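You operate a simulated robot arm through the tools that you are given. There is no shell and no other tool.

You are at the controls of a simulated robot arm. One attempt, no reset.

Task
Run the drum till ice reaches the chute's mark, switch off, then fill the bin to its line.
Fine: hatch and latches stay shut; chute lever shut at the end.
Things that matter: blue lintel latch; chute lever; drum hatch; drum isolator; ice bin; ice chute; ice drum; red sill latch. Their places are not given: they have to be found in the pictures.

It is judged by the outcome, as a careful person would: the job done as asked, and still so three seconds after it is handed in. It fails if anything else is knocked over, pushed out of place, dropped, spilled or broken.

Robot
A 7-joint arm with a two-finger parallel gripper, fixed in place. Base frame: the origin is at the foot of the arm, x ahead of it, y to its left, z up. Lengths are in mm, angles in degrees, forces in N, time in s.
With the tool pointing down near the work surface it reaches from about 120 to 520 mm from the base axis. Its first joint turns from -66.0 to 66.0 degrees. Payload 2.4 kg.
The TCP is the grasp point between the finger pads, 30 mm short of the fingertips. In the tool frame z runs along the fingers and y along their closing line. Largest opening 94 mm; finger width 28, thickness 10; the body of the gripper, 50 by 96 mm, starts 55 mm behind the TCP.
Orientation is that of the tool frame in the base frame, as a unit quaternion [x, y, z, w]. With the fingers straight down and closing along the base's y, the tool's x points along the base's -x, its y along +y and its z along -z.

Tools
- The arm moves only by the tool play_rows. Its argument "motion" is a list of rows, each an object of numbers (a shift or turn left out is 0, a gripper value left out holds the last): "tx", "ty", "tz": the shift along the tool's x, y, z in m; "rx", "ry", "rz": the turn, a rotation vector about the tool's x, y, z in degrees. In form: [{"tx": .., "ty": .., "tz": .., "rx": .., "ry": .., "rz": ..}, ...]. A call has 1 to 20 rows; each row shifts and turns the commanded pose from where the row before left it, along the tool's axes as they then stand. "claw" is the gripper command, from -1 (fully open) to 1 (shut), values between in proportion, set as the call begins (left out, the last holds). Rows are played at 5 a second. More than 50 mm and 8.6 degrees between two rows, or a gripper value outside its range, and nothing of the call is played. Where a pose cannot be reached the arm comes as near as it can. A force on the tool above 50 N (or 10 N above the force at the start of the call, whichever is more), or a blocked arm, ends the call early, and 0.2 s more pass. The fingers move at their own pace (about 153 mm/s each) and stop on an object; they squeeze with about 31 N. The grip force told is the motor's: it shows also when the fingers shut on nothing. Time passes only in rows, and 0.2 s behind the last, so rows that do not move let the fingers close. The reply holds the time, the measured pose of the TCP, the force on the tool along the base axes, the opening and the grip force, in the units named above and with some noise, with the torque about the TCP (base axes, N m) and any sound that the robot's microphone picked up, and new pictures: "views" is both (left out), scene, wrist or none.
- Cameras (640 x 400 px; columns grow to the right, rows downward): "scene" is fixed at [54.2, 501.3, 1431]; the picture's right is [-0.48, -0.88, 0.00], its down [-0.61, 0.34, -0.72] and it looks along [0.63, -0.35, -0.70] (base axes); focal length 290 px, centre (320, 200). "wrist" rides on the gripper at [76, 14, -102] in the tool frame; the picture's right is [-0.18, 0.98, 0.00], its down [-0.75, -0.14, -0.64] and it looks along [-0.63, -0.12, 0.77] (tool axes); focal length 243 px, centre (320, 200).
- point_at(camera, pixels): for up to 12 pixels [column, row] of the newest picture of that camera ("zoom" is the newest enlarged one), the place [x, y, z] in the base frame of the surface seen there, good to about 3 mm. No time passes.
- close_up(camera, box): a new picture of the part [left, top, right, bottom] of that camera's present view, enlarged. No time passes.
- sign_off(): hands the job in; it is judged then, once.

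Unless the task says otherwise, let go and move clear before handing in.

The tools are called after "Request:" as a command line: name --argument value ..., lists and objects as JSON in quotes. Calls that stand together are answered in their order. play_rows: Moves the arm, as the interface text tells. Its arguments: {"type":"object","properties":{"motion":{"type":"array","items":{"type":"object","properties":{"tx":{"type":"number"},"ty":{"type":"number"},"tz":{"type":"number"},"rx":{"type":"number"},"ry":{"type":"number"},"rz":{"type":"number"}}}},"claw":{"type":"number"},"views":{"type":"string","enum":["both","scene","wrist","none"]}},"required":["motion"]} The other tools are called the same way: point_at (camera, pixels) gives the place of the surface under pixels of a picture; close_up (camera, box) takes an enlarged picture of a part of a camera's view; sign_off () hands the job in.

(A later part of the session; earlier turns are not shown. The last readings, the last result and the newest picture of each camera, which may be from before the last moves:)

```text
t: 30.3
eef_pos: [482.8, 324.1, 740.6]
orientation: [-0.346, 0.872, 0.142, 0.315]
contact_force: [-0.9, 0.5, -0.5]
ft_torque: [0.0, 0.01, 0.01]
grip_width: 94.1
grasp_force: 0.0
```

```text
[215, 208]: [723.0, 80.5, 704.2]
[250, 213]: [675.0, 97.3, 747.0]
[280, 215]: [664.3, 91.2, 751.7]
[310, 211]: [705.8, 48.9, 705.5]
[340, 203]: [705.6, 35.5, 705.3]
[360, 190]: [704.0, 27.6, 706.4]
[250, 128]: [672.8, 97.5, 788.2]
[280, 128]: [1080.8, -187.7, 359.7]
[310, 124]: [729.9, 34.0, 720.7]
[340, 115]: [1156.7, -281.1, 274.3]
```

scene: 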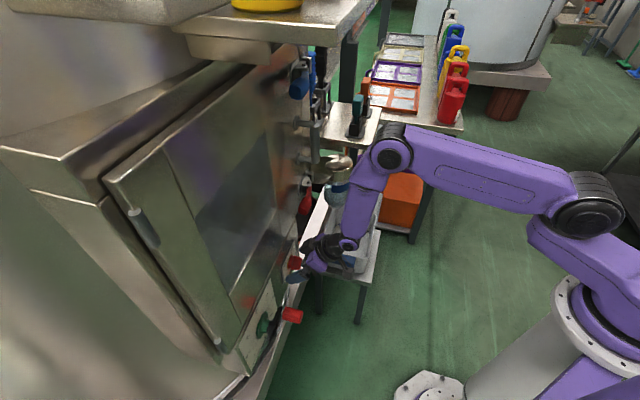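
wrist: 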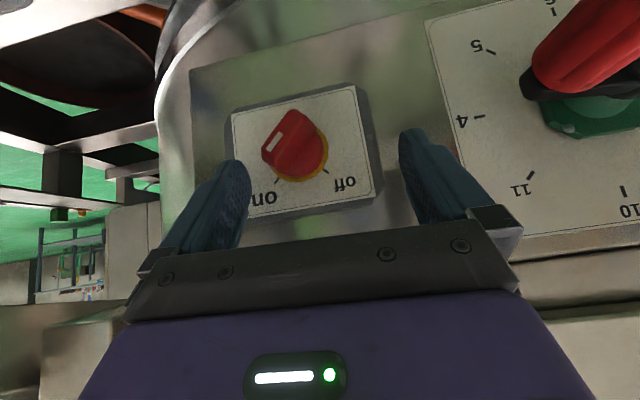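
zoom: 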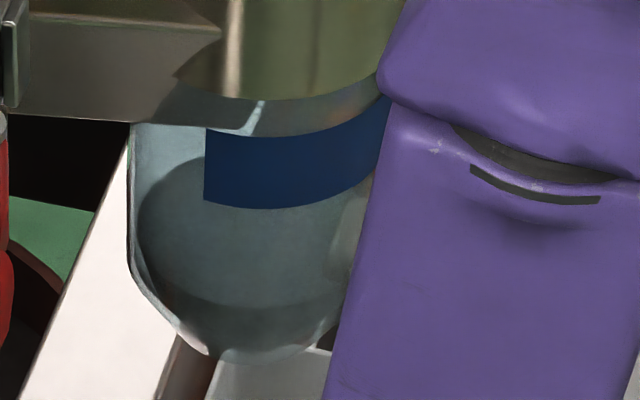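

The mark band spans z≈755–790, centre about 772. At 4 mm/s I should switch off around t≈46–47. I'll put the right finger in its ready position just short of the bar while waiting.

Request:
play_rows --motion '[{"tx": 0.0036, "ty": 0.0048, "tz": 0.0042}, {}, {}, {}, {}, {}, {}, {}, {}, {}, {}, {}, {}, {}, {}, {}, {}, {}, {}]' --views "both"

Request:
close_up --camera "wrist" --box '[200, 60, 420, 220]'

Request:
point_at --camera "scene" --pixels '[[335, 196], [340, 200], [340, 195], [338, 193], [341, 197], [334, 194], [334, 197], [337, 195]]'

```text
t: 34.3
eef_pos: [479.1, 329.0, 734.8]
orientation: [-0.347, 0.872, 0.142, 0.314]
contact_force: [-0.6, -0.4, 0.1]
ft_torque: [0.02, -0.01, -0.02]
grip_width: 94.0
grasp_force: 0.0
```

scene: 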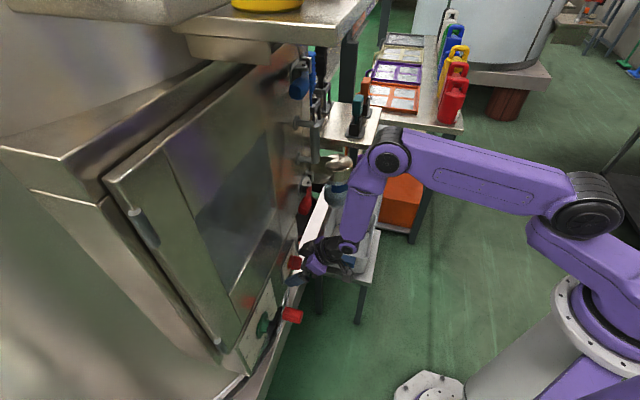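
wrist: 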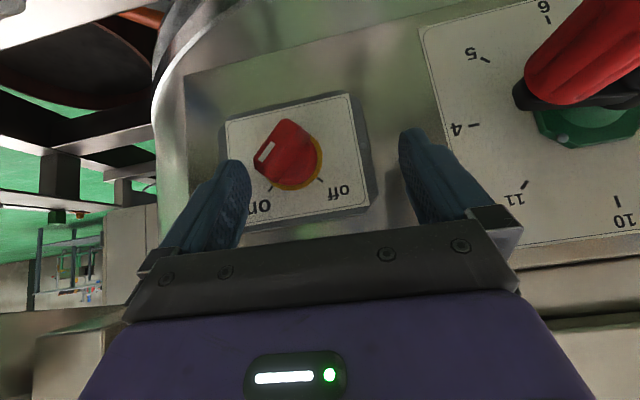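

```text
2.50 times, centred on (310, 140) of wrist
```

zoom: 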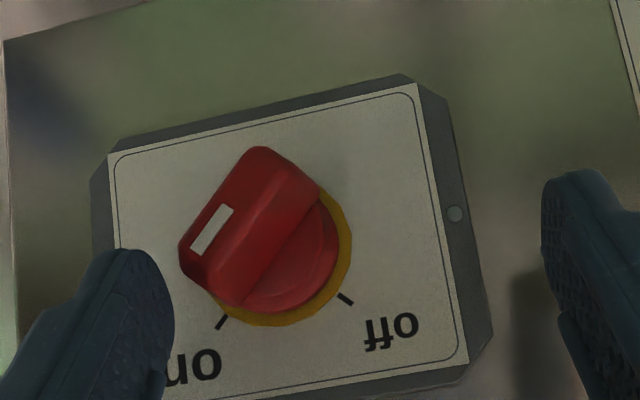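

```text
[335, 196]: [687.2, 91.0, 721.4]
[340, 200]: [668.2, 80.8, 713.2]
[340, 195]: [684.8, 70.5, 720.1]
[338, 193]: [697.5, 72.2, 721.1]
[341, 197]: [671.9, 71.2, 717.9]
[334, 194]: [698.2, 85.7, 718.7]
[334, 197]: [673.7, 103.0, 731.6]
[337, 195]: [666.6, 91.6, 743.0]
```

The level is about 720 at t=34.3, steadily 4.1 mm/s, which predicts 772 at t≈47. I'll keep waiting.

Request:
play_rows --motion '[{}, {}, {}, {}, {}, {}, {}, {}, {}, {}, {}, {}, {}, {}, {}, {}, {}, {}, {}, {}]' --views "scene"

Request:
point_at --camera "scene" --pixels '[[335, 190], [333, 192], [334, 188], [333, 189], [335, 187], [332, 190], [333, 186], [334, 184], [337, 193], [338, 194]]'

Request:
close_up --camera "scene" --box '[330, 172, 356, 212]'

```text
t: 38.5
eef_pos: [478.0, 328.1, 734.5]
orientation: [-0.347, 0.872, 0.142, 0.315]
contact_force: [0.2, -0.2, 0.1]
ft_torque: [0.01, -0.02, -0.04]
grip_width: 94.0
grasp_force: 0.1
```

scene: 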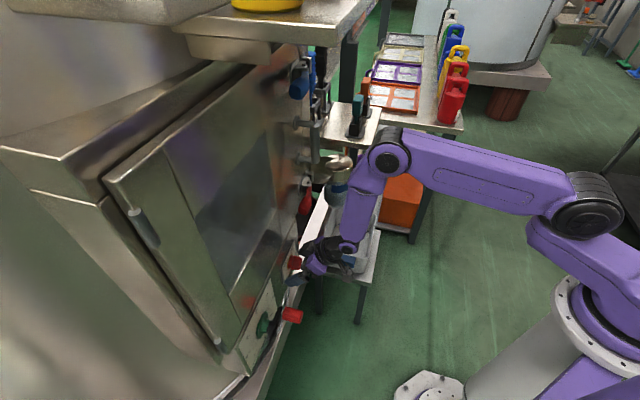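

```text
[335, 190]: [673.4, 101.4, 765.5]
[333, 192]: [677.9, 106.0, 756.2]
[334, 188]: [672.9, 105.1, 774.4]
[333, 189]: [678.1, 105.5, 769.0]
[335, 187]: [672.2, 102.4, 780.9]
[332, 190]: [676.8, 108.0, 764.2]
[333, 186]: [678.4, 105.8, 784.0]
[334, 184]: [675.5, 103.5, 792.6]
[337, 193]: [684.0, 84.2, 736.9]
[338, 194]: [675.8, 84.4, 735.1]
```

```text
10.00 times, centred on (343, 192) of scene
```

zoom: 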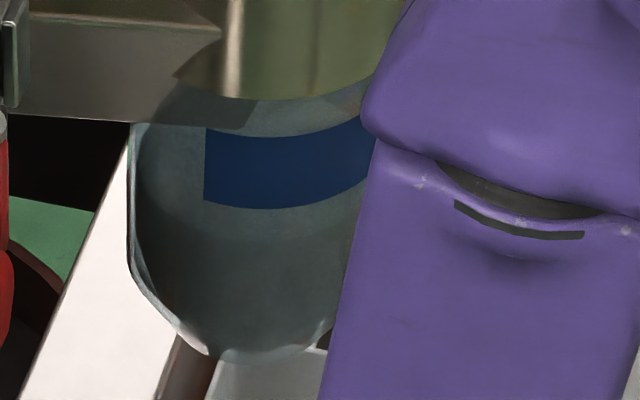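

The level is about 736 at t=38.5, on schedule. I'll wait a bit more.

Request:
play_rows --motion '[{}, {}, {}, {}, {}, {}, {}, {}, {}, {}, {}, {}, {}, {}, {}, {}, {}]' --views "scene"

Request:
close_up --camera "scene" --box '[330, 172, 356, 212]'

Request:
point_at --camera "zoom" --pixels '[[215, 215], [240, 212], [270, 218], [300, 213], [330, 207], [250, 225], [290, 225], [180, 150], [170, 170], [190, 180]]'

```text
t: 42.1
eef_pos: [477.8, 327.7, 735.2]
orientation: [-0.346, 0.873, 0.142, 0.314]
contact_force: [-0.4, -0.5, -0.1]
ft_torque: [-0.01, -0.02, 0.0]
grip_width: 94.0
grasp_force: 0.0
```

scene: 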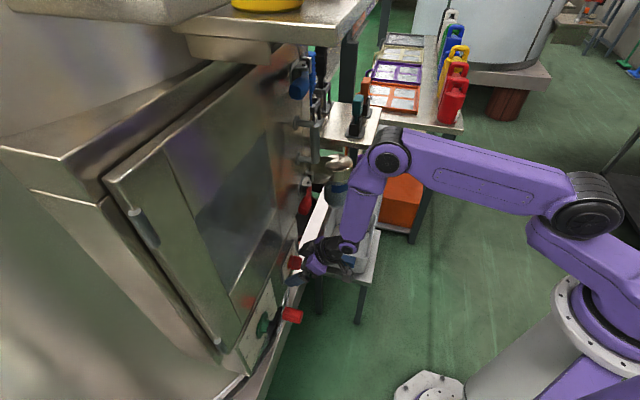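

```text
10.00 times, centred on (343, 192) of scene
```

zoom: 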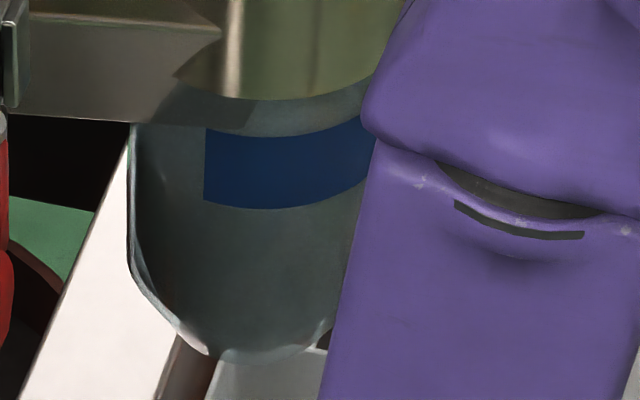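

```text
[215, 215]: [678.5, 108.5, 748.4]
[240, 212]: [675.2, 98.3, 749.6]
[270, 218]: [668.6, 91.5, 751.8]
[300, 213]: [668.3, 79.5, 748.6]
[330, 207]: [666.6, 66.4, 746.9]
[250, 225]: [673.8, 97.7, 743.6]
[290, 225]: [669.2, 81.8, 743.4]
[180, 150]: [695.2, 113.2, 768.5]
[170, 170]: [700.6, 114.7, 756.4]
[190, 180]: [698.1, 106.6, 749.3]
```

The level is about 750 at t=42.1. I'll wait about 1.2 s more, then start pushing the bar left toward off; the first half brings it to roughly vertical.

Request:
play_rows --motion '[{}, {}, {}, {}, {}, {}, {"ty": 0.006}, {"ty": 0.006}, {"ty": 0.006}, {"ty": 0.004}]' --views "both"

Request:
close_up --camera "wrist" --box '[200, 60, 420, 220]'

```text
t: 44.3
eef_pos: [466.7, 340.9, 737.3]
orientation: [-0.342, 0.874, 0.141, 0.315]
contact_force: [20.5, -15.6, 9.4]
ft_torque: [-1.01, -0.77, -0.12]
grip_width: 94.0
grasp_force: 0.4
```

scene: 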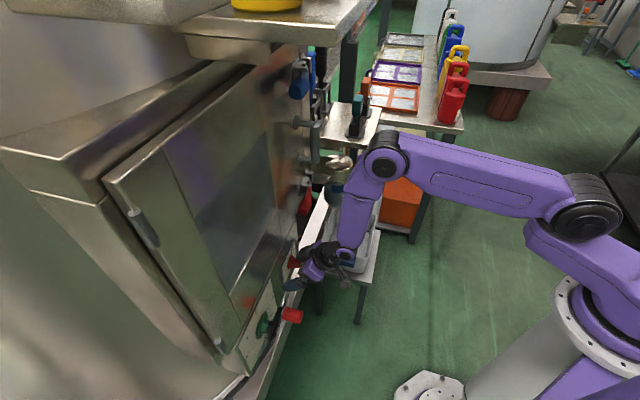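
wrist: 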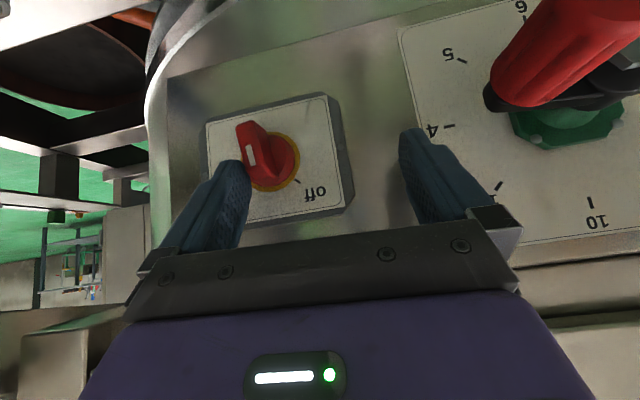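

```text
2.50 times, centred on (310, 140) of wrist
```

zoom: 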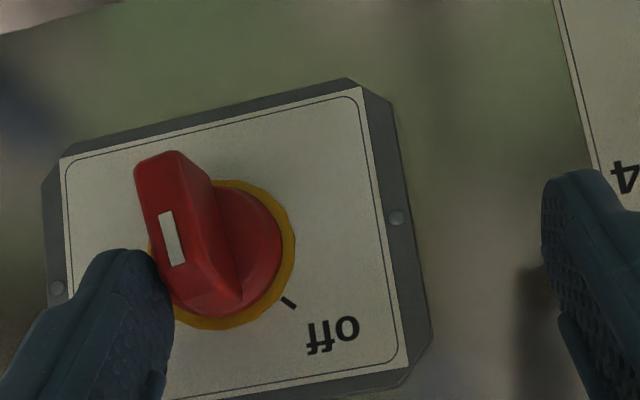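

The bar is about 12° past vertical toward off, at about 26 N; the level should be near 759. I'll pause three beats, then raise slightly, lead with the fingertip and finish the push to off near level 767.

Request:
play_rows --motion '[{}, {}, {}, {"tx": -0.003, "ty": -0.003, "tz": -0.0035}, {"rx": -2.6, "ry": 0.1, "rz": -3.0}, {"ty": 0.006}, {"ty": 0.006}, {"ty": 0.004}]' --views "both"

Request:
close_up --camera "wrist" --box '[180, 60, 400, 220]'

Request:
close_up --camera "scene" --box '[330, 172, 356, 212]'

```text
t: 46.1
eef_pos: [462.2, 344.1, 743.0]
orientation: [-0.366, 0.863, 0.15, 0.314]
contact_force: [28.0, -27.2, 22.5]
ft_torque: [-1.42, -1.89, -0.25]
grip_width: 94.2
grasp_force: 0.0
```

scene: 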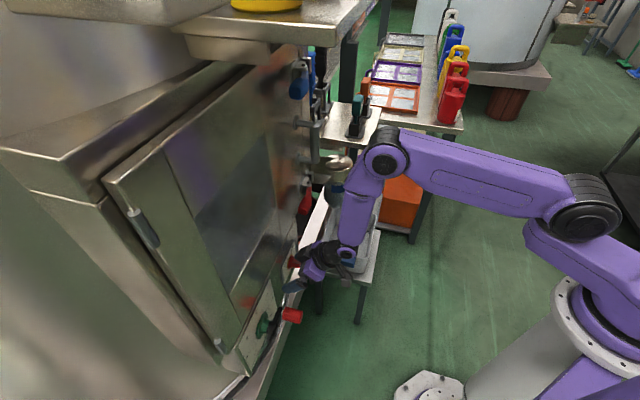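
wrist: 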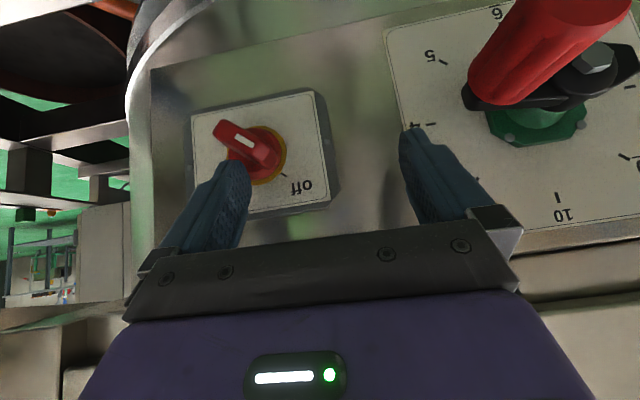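

```text
2.50 times, centred on (290, 140) of wrist
```

zoom: 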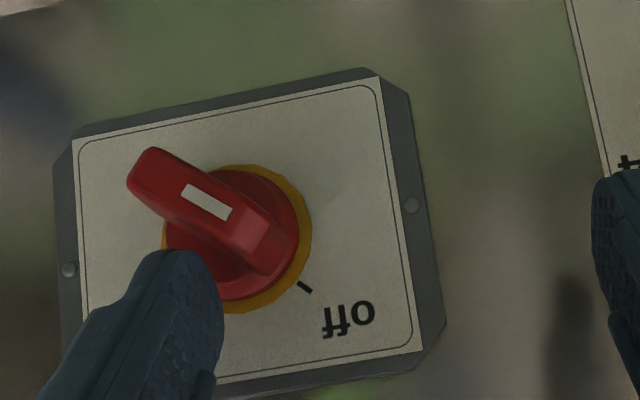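

```text
10.00 times, centred on (343, 192) of scene
```

zoom: 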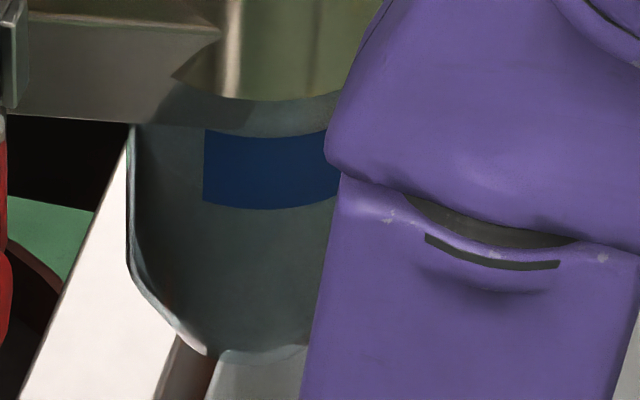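

The knob is back at off, pointing to the off tick, with the finger still pressing at about 45 N. I'll release by moving right, then check that the level has stopped.

Request:
play_rows --motion '[{"ty": -0.014}, {"ty": -0.012, "tz": -0.006}, {}]' --views "both"

Request:
close_up --camera "wrist" --box '[180, 60, 400, 220]'

Request:
close_up --camera "scene" --box '[330, 172, 356, 212]'

Request:
point_at --camera "zoom" --pixels '[[150, 140], [160, 145], [170, 150], [180, 150], [190, 145], [150, 160], [170, 170], [190, 165], [170, 135], [185, 132]]'

```text
t: 46.9
eef_pos: [469.0, 332.2, 743.7]
orientation: [-0.378, 0.86, 0.153, 0.307]
contact_force: [0.9, 0.0, 0.0]
ft_torque: [0.0, -0.02, 0.01]
grip_width: 94.2
grasp_force: 0.0
```

scene: 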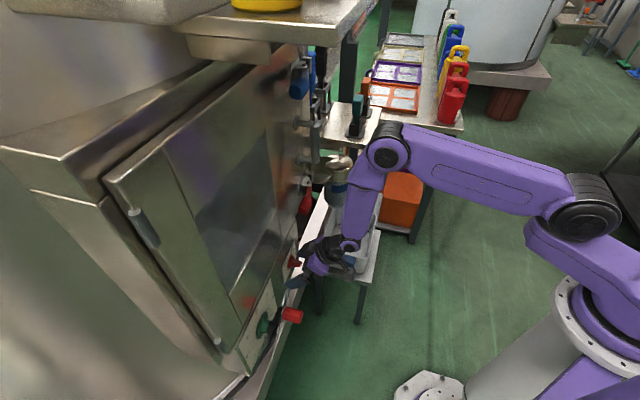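
wrist: 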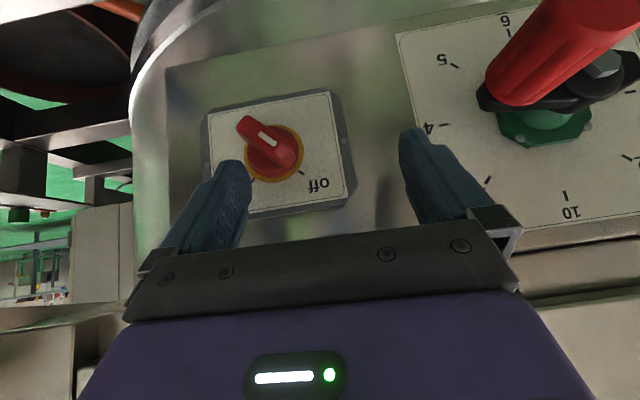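

```text
2.50 times, centred on (290, 140) of wrist
```

zoom: 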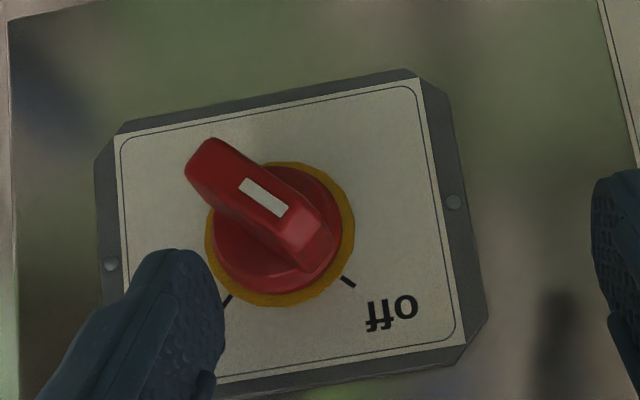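

```text
10.00 times, centred on (343, 192) of scene
```

zoom: 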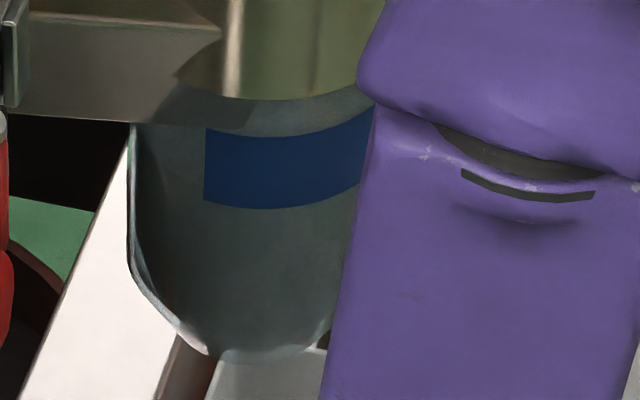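

```text
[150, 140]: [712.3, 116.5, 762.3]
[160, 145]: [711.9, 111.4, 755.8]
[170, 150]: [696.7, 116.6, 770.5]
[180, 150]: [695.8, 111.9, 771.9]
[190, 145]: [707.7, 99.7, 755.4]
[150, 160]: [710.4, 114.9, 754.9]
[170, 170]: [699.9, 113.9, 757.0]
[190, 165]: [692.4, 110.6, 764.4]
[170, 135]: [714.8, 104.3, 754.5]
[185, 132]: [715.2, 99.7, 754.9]
```

The knob sits at off and the ice surface reads about 755, right at the band's lower edge. The drum cut out as soon as the knob left "on". Before deciding on a top-up, I'll check the level again and measure the bin's line height.

Request:
close_up --camera "scene" --box '[310, 195, 390, 275]'

Request:
point_at --camera "zoom" --pixels '[[250, 150], [300, 158], [340, 166], [380, 176], [416, 190], [415, 240], [230, 170], [300, 150], [300, 166], [340, 174], [330, 200], [380, 184]]'

Request:
point_at --camera "scene" --pixels '[[329, 187], [329, 186], [328, 186], [330, 186], [330, 187], [331, 187], [328, 188], [331, 185], [327, 187], [326, 186]]'

```text
5.00 times, centred on (350, 235) of scene
```

zoom: 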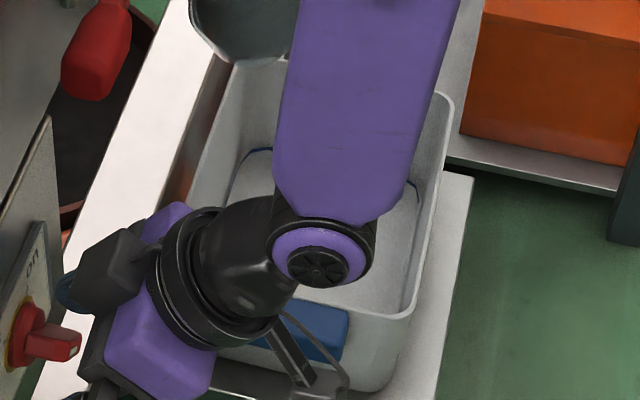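

```text
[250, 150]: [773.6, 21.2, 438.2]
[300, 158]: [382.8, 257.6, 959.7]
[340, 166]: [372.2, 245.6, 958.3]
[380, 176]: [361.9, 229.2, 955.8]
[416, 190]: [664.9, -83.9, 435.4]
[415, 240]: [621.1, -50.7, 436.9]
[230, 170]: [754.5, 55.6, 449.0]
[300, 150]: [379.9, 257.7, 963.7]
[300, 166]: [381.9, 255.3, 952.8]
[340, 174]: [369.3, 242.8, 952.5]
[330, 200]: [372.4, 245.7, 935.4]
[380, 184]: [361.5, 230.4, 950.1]
```

```text
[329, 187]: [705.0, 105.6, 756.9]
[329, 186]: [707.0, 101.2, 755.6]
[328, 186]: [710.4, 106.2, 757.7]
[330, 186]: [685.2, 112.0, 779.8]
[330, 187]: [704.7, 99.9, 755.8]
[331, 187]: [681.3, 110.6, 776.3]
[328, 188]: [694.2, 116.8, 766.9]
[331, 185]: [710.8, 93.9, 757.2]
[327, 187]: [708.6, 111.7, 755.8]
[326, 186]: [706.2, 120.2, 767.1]
```

The ice level is about 756 (settled), just touching the band's bottom edge; the bin line is z≈437 with the floor at about 422. To be squarely on the mark I'll top up about 15 mm, nearly 4 s of running. First I'll reposition the fork with the left finger just left of the bar.

Request:
play_rows --motion '[{"rx": 2.7, "rz": 3.2}, {"ty": -0.0277, "tz": 0.0046}, {"ty": -0.0277, "tz": 0.0046}, {}]' --views "both"

Request:
close_up --camera "wrist" --box '[240, 60, 460, 220]'

Request:
point_at --camera "scene" --pixels '[[329, 187], [329, 186], [328, 186], [330, 187], [331, 185], [327, 187], [330, 185], [328, 187]]'

```text
t: 47.9
eef_pos: [511.2, 296.5, 736.1]
orientation: [-0.345, 0.874, 0.141, 0.313]
contact_force: [0.2, 0.5, -0.2]
ft_torque: [0.01, 0.0, 0.01]
grip_width: 94.2
grasp_force: 0.1
```

scene: 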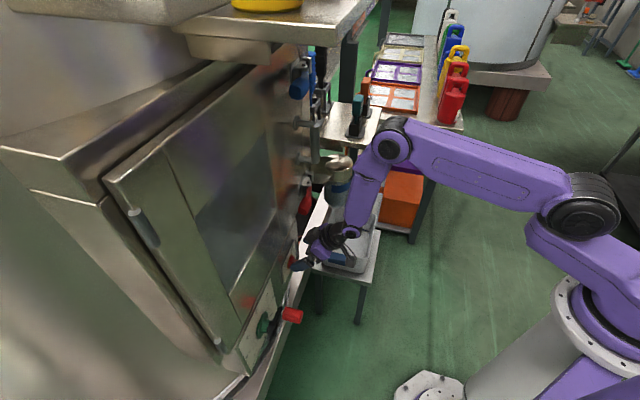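
wrist: 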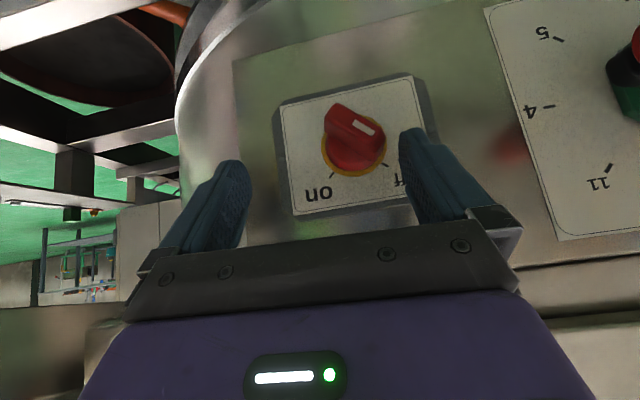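

```text
2.50 times, centred on (350, 140) of wrist
```

zoom: 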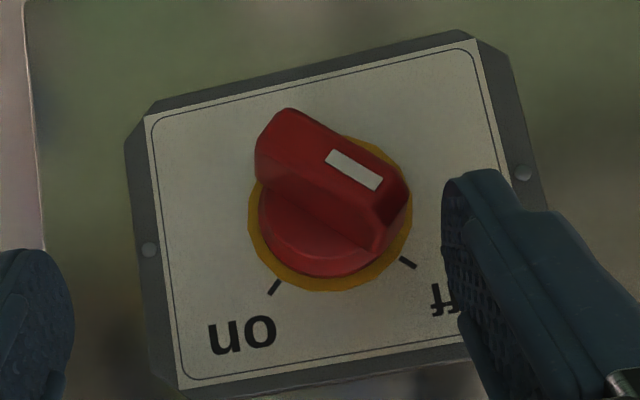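

```text
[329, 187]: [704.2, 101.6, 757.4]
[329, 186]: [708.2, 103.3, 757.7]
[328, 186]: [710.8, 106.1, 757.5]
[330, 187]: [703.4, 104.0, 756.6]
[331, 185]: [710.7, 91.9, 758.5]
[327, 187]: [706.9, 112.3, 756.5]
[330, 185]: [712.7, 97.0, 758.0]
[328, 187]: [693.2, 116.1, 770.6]
```

The level reads about 757, essentially steady, and the fork is in place with the left finger beside the off-pointing bar. I'll start the push right toward on.

Request:
play_rows --motion '[{"ty": -0.006}, {"ty": -0.006}, {"ty": -0.006}, {"ty": -0.004}]' --views "both"

Request:
close_up --camera "wrist" --box '[260, 60, 480, 220]'

Request:
point_at --camera "scene" --pixels '[[329, 187], [329, 186], [328, 186], [330, 187], [331, 185], [327, 187], [330, 185], [332, 185]]'

```text
t: 48.9
eef_pos: [530.5, 280.1, 738.0]
orientation: [-0.343, 0.873, 0.142, 0.317]
contact_force: [-10.3, 7.3, 20.7]
ft_torque: [1.23, 0.72, -0.01]
grip_width: 94.5
grasp_force: 0.0
```

scene: 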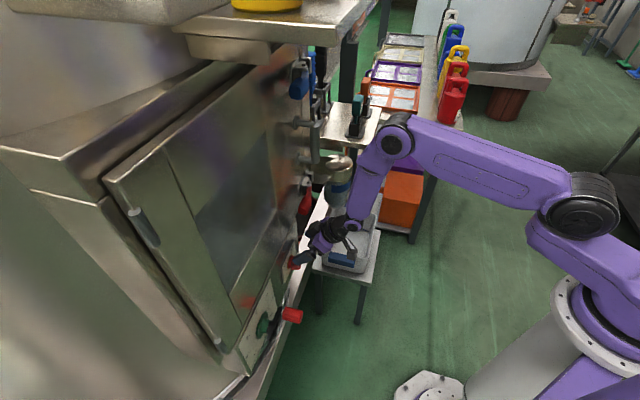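
wrist: 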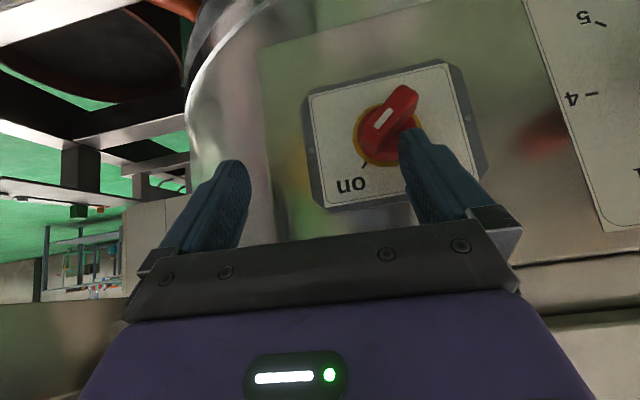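

```text
2.50 times, centred on (370, 140) of wrist
```

zoom: 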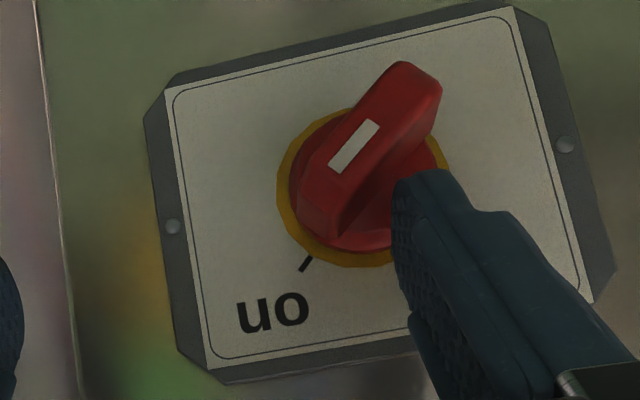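

```text
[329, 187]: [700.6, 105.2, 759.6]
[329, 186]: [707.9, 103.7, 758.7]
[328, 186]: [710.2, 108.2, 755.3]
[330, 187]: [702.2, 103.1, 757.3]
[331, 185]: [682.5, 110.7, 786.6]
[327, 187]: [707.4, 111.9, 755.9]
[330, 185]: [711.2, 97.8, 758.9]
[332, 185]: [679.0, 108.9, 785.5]
```

One pass brought the pointer to "on" (zoom (325,215) near the on tick). I'll move the fork left to ready the right finger for switching off, and check the level.

Request:
play_rows --motion '[{"tx": 0.002, "ty": 0.034}, {"tx": 0.002, "ty": 0.036}]' --views "both"

Request:
close_up --camera "wrist" --box '[200, 60, 420, 220]'

Request:
point_at --camera "scene" --pixels '[[329, 187], [329, 186], [328, 186], [330, 187], [331, 185], [327, 187], [330, 185], [330, 186]]'

```text
t: 49.5
eef_pos: [479.0, 326.9, 733.1]
orientation: [-0.344, 0.874, 0.14, 0.314]
contact_force: [-0.1, 0.2, -0.2]
ft_torque: [0.02, -0.01, -0.03]
grip_width: 93.9
grasp_force: 0.1
```

scene: 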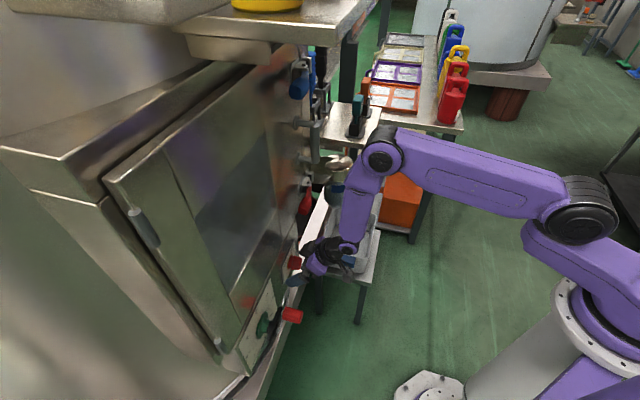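
wrist: 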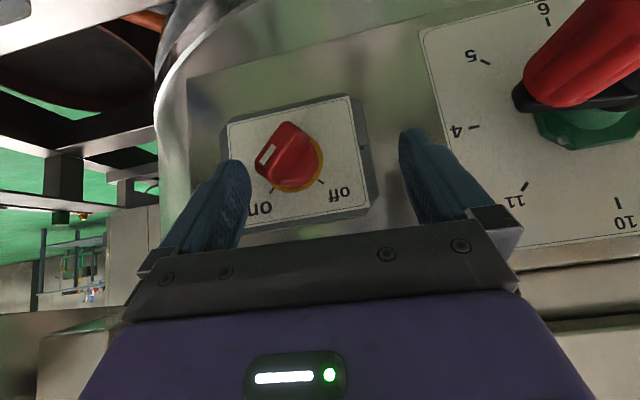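

```text
2.50 times, centred on (310, 140) of wrist
```

zoom: 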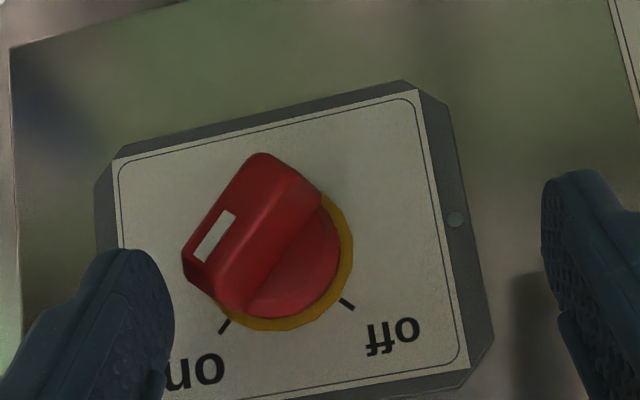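

```text
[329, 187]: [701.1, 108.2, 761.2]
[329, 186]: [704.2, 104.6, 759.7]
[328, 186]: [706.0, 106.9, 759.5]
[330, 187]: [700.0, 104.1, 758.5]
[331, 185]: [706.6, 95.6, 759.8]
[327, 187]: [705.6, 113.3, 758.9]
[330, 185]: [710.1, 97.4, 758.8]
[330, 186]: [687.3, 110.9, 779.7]
```

The level is about 759.5 and rising, and the knob is on. Aiming for about 771, I'll wait 2.2 s and then run the same off-push that worked before, in one call.

Request:
play_rows --motion '[{"tx": -0.0013, "ty": 0.0015, "tz": -0.0015}, {}, {}, {}, {}, {}, {}, {}, {}, {}, {}, {"ty": 0.006}, {"ty": 0.006}, {"ty": 0.006}, {"ty": 0.004}, {"tx": -0.003, "ty": -0.003, "tz": -0.0035}, {"rx": -2.6, "ry": 0.1, "rz": -3.0}, {"ty": 0.006}, {"ty": 0.006}, {"ty": 0.004}]' --views "both"

Request:
close_up --camera "wrist" --box '[180, 60, 400, 220]'

Request:
point_at --camera "scene" --pixels '[[329, 187], [329, 186], [328, 186], [330, 185], [331, 184], [327, 185], [329, 184], [328, 185]]'

```text
t: 52.6
eef_pos: [472.6, 331.7, 738.6]
orientation: [-0.332, 0.878, 0.136, 0.316]
contact_force: [-1.3, -5.3, 4.4]
ft_torque: [-0.23, -0.1, -0.21]
grip_width: 94.0
grasp_force: 0.2
stopped in row 15: the force on the tool passed its limit at 51 N (the readings are from after the stop); the commanded pose is now the measured one
```

scene: 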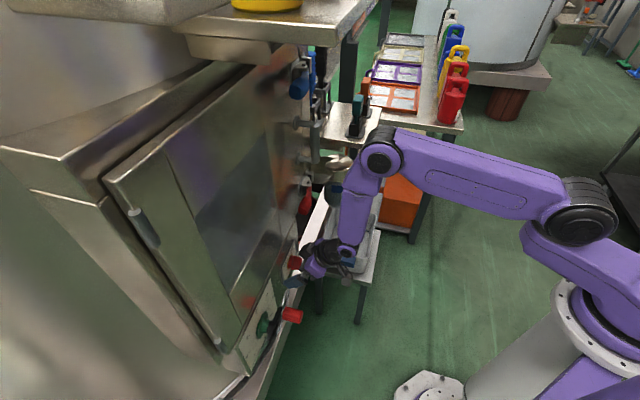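
wrist: 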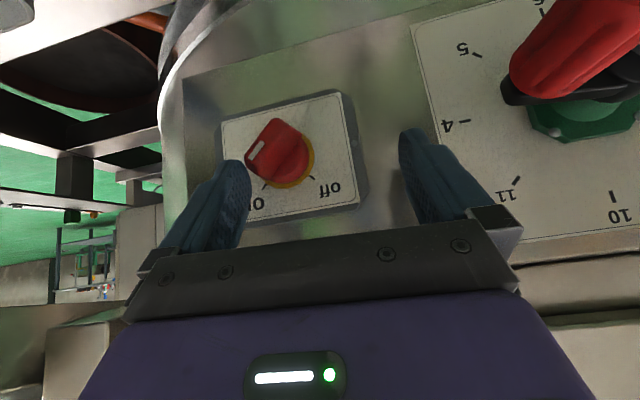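

```text
2.50 times, centred on (290, 140) of wrist
```

zoom: 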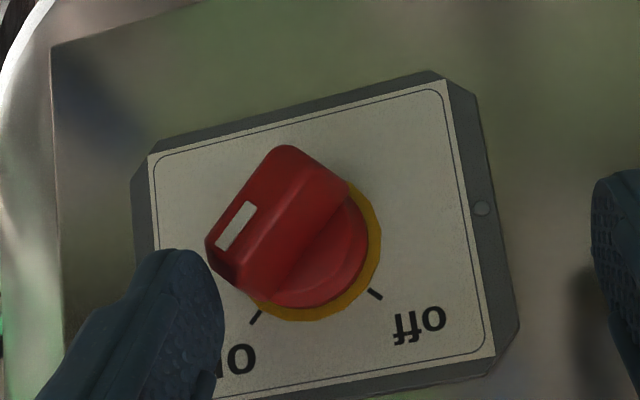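

```text
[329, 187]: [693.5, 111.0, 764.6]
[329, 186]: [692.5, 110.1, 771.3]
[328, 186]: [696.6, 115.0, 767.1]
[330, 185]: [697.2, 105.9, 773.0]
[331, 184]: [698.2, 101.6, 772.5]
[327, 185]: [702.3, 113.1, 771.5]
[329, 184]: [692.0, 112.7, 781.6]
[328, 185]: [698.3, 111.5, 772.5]
```

The push stalled at 51 N: the finger was too high, bearing on the bar's end face. The level is about 772, so I must act now: drop 10 mm below the tip corner and push left again.

Request:
play_rows --motion '[{"tx": 0.0065, "ty": -0.005, "tz": 0.0076}, {"ty": 0.006}, {"ty": 0.006}, {"ty": 0.006}, {"ty": 0.004}]' --views "both"

Request:
close_up --camera "wrist" --box '[180, 60, 400, 220]'

Request:
point_at --camera "scene" --pixels '[[329, 186], [328, 186], [330, 185], [331, 184], [327, 185], [328, 184], [328, 185], [329, 183]]'

```text
t: 53.8
eef_pos: [466.6, 339.9, 730.5]
orientation: [-0.324, 0.881, 0.135, 0.318]
contact_force: [33.2, -17.0, -7.9]
ft_torque: [-0.3, -0.71, 0.3]
grip_width: 93.8
grasp_force: 0.6
```

scene: 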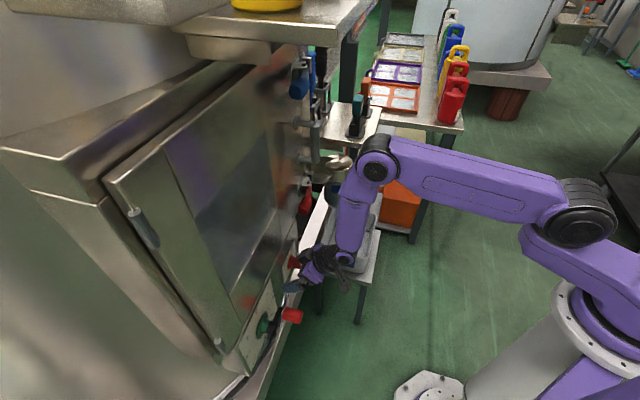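
wrist: 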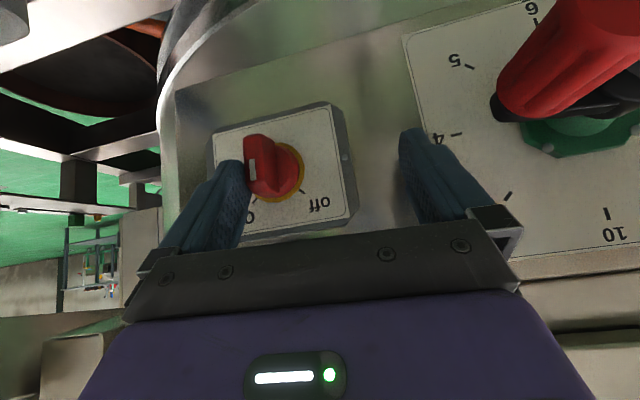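

```text
2.50 times, centred on (290, 140) of wrist
```

zoom: 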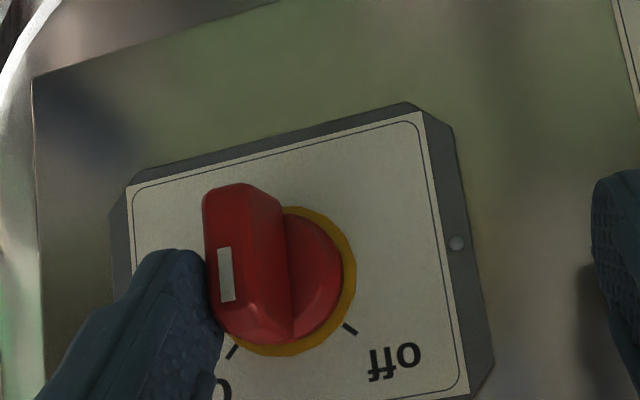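

```text
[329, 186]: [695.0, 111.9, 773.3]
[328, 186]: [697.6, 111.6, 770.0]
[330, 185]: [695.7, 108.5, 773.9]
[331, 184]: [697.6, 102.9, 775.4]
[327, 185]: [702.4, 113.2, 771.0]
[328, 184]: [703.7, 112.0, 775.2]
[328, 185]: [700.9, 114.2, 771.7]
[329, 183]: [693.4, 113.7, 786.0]
```

The bar is now vertical, the drum has cut out, and the level is about 773, mid-band. I'll finish the turn to off: ease right, raise 11 mm, lead the fingertip and push left.

Request:
play_rows --motion '[{"tx": -0.0072, "ty": -0.004, "tz": -0.0084}, {"rx": -3.2, "ry": 0.1, "rz": -3.8}, {"ty": 0.006}, {"ty": 0.006}, {"ty": 0.005}]' --views "both"

Request:
close_up --camera "wrist" --box '[180, 60, 400, 220]'

Request:
point_at --camera "scene" --pixels '[[329, 186], [328, 186], [330, 185], [331, 184], [327, 185], [328, 184], [328, 185], [330, 184]]'

```text
t: 54.9
eef_pos: [462.0, 340.4, 739.1]
orientation: [-0.356, 0.869, 0.144, 0.311]
contact_force: [-1.0, -3.7, 3.8]
ft_torque: [-0.23, -0.14, -0.13]
grip_width: 93.9
grasp_force: 0.0
stopped in row 5: the force on the tool passed its limit at 52 N (the readings are from after the stop); the commanded pose is now the measured one
```

scene: 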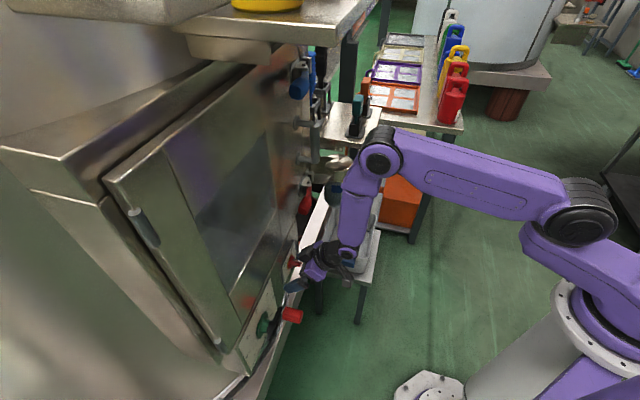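
wrist: 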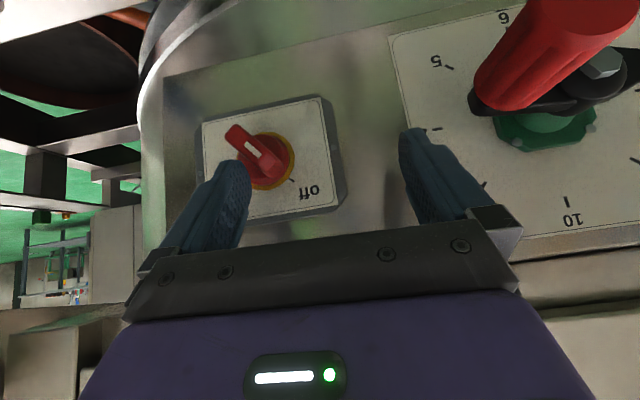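

```text
2.50 times, centred on (290, 140) of wrist
```

zoom: 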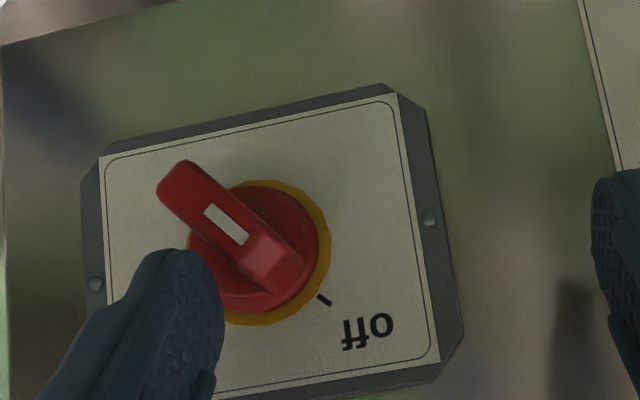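

```text
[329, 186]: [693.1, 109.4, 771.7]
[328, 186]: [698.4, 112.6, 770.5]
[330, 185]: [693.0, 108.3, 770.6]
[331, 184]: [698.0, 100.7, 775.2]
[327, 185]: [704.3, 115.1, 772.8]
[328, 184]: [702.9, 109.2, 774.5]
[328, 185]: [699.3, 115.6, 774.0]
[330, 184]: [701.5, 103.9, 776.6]
```

The knob is almost at off, perhaps 5° short, and the level is steady at about 773. I'll give one more gentle push left to seat it.

Request:
play_rows --motion '[{"ty": 0.005}, {"ty": 0.004}, {"ty": 0.003}]' --views "wrist"

Request:
close_up --camera "wrist" --box '[180, 60, 400, 220]'

```text
t: 55.6
eef_pos: [459.3, 343.1, 740.7]
orientation: [-0.35, 0.872, 0.142, 0.312]
contact_force: [8.3, -34.6, 25.2]
ft_torque: [-1.7, -1.72, -0.88]
grip_width: 94.2
grasp_force: 0.3
```

wrist: 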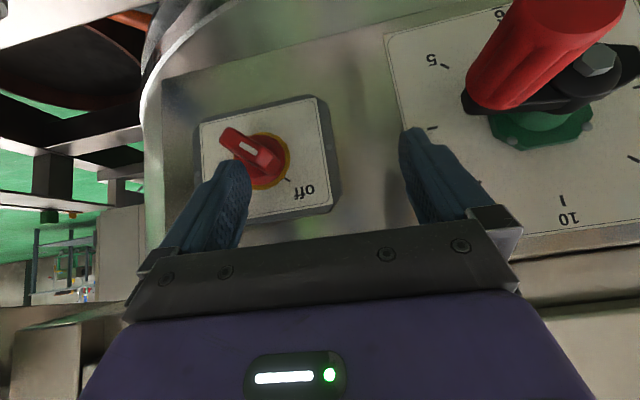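

```text
2.50 times, centred on (290, 140) of wrist
```

zoom: 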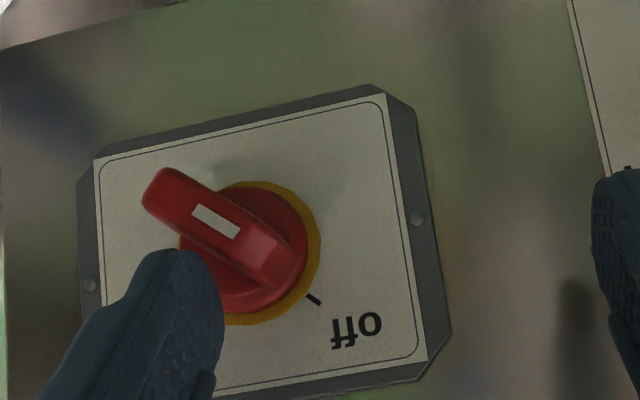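

The knob is fully at off against its stop. I'll release to the right, back straight out from the panel, and look at everything.

Request:
play_rows --motion '[{"ty": -0.012}, {"ty": -0.01}, {"tx": 0.0152, "tz": -0.013}, {"tx": 0.0152, "tz": -0.013}, {"tx": 0.0152, "tz": -0.013}, {"tx": 0.0152, "tz": -0.013}, {}]' --views "both"

Request:
close_up --camera "wrist" --box '[240, 40, 460, 200]'

Request:
close_up --camera "scene" --box '[320, 165, 370, 215]'

Request:
point_at --camera "scene" --pixels '[[329, 186], [328, 186], [330, 185], [331, 184], [327, 185], [328, 184], [328, 185], [330, 184]]'

```text
t: 57.2
eef_pos: [412.4, 276.6, 739.2]
orientation: [-0.357, 0.868, 0.145, 0.311]
contact_force: [-0.1, -0.4, 0.0]
ft_torque: [0.0, 0.0, 0.02]
grip_width: 94.1
grasp_force: 0.0
```

scene: 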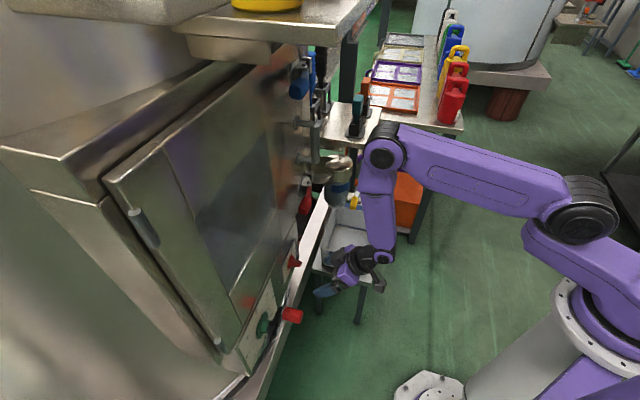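
wrist: 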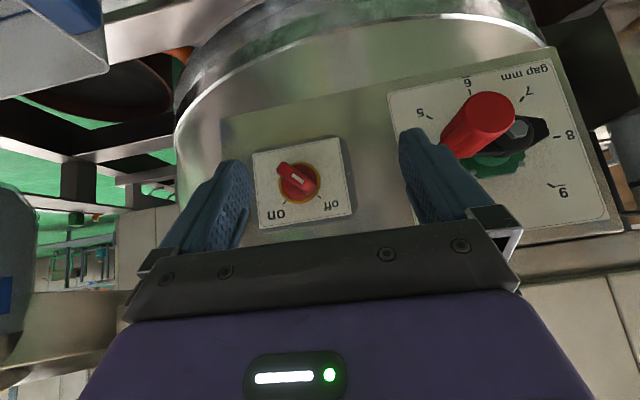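

```text
2.50 times, centred on (350, 120) of wrist
```

zoom: 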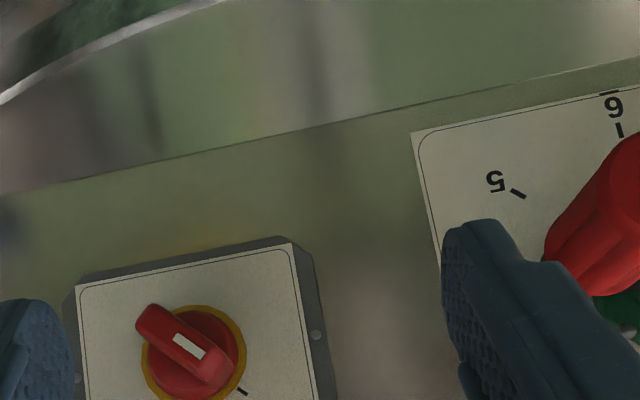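

```text
8.00 times, centred on (345, 190) of scene
```

zoom: 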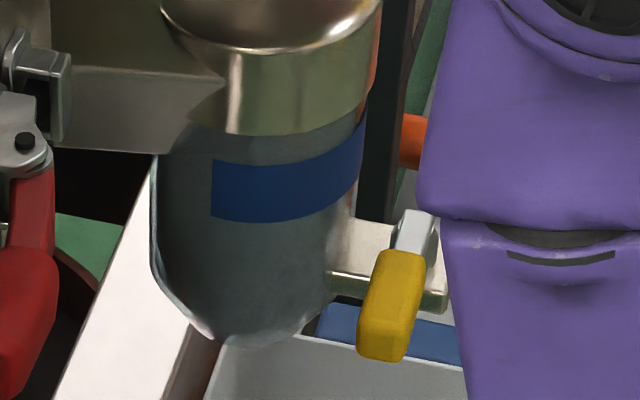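

```text
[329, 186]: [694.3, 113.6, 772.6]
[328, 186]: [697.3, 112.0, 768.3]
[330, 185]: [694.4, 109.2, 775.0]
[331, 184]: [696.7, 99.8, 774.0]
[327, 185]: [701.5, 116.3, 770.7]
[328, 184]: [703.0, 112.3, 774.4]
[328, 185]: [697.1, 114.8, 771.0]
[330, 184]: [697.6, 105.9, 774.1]
```

The isolator is off and the ice stands at about 773, mid-band. Now the chute lever: I'll measure its stem, grip and mounting block from this clearer view.

Request:
close_up --camera "scene" --box '[335, 180, 375, 215]'

Request:
point_at --camera "zoom" --pixels '[[385, 360], [345, 350], [375, 300], [410, 300], [385, 240], [430, 240], [410, 200], [430, 190], [405, 175], [335, 230], [470, 260], [440, 285]]'

```text
11.43 times, centred on (355, 198) of scene
```

zoom: 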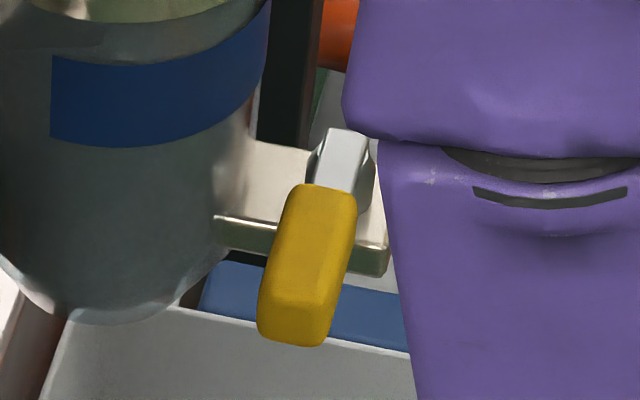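

```text
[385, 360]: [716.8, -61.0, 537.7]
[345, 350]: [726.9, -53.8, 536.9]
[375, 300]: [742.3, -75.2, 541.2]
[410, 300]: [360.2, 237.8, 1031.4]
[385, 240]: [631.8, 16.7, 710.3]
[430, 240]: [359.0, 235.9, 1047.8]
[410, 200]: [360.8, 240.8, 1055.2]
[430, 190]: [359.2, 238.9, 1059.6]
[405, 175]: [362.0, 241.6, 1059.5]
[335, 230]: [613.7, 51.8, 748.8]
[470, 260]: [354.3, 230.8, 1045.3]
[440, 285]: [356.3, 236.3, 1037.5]
```

Request:
point_at --camera "zoom" --pixels '[[325, 192], [350, 195], [305, 240], [340, 250], [290, 300], [325, 310], [290, 335], [262, 320], [342, 140], [335, 170], [370, 255], [240, 235]]'

Request:
point_at --camera "zoom" --pixels '[[270, 160], [290, 180], [368, 190], [355, 145], [312, 165], [265, 230], [370, 270], [225, 225], [285, 150], [250, 200]]'

```text
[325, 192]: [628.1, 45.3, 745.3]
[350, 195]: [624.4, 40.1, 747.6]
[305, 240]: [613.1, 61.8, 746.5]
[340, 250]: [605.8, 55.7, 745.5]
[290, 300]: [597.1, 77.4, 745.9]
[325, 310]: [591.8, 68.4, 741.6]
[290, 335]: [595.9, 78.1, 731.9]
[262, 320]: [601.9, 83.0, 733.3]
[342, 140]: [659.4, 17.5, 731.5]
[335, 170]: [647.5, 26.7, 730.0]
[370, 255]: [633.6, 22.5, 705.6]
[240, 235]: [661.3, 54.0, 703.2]
```

```text
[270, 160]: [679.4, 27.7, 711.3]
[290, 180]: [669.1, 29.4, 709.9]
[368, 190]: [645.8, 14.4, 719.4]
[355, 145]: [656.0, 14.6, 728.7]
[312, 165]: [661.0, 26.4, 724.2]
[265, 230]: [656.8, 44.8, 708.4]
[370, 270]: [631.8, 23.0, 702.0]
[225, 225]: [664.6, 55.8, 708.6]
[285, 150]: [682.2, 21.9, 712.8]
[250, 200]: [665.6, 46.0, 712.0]
```

The lever grip lies level along the panel direction, from about (626,43,740) to (595,76,740). It pivots on a vertical boss near (655,20,720) above a plate at z≈710, and appears to swing horizontally. I'll back up and move over to view it with the wrist camera.

Request:
play_rows --motion '[{"tx": -0.002, "tz": -0.046}, {"tx": -0.002, "tz": -0.046}, {"tx": -0.002, "tz": -0.046}, {"tx": -0.0014, "ty": -0.046, "tz": -0.0006}, {"tx": -0.0014, "ty": -0.046, "tz": -0.0006}, {"tx": -0.0014, "ty": -0.046, "tz": -0.0006}, {"tx": -0.0014, "ty": -0.046, "tz": -0.0006}, {"tx": -0.0014, "ty": -0.046, "tz": -0.0006}, {"tx": -0.0014, "ty": -0.046, "tz": -0.0006}, {}]' --views "both"

```text
t: 59.5
eef_pos: [555.3, 22.5, 849.1]
orientation: [-0.356, 0.869, 0.145, 0.311]
contact_force: [0.7, 0.1, 0.2]
ft_torque: [-0.03, -0.02, 0.02]
grip_width: 93.9
grasp_force: 0.1
```

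scene: 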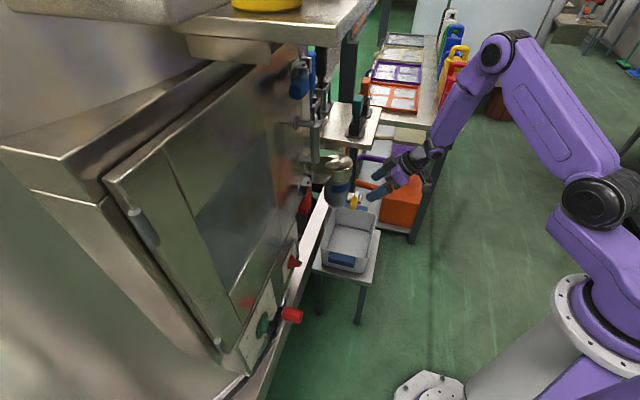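
wrist: 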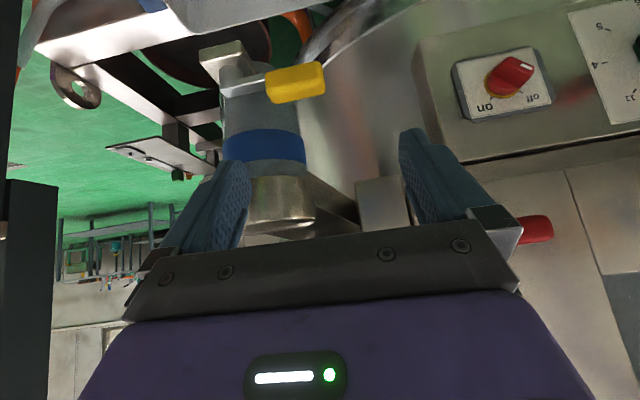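

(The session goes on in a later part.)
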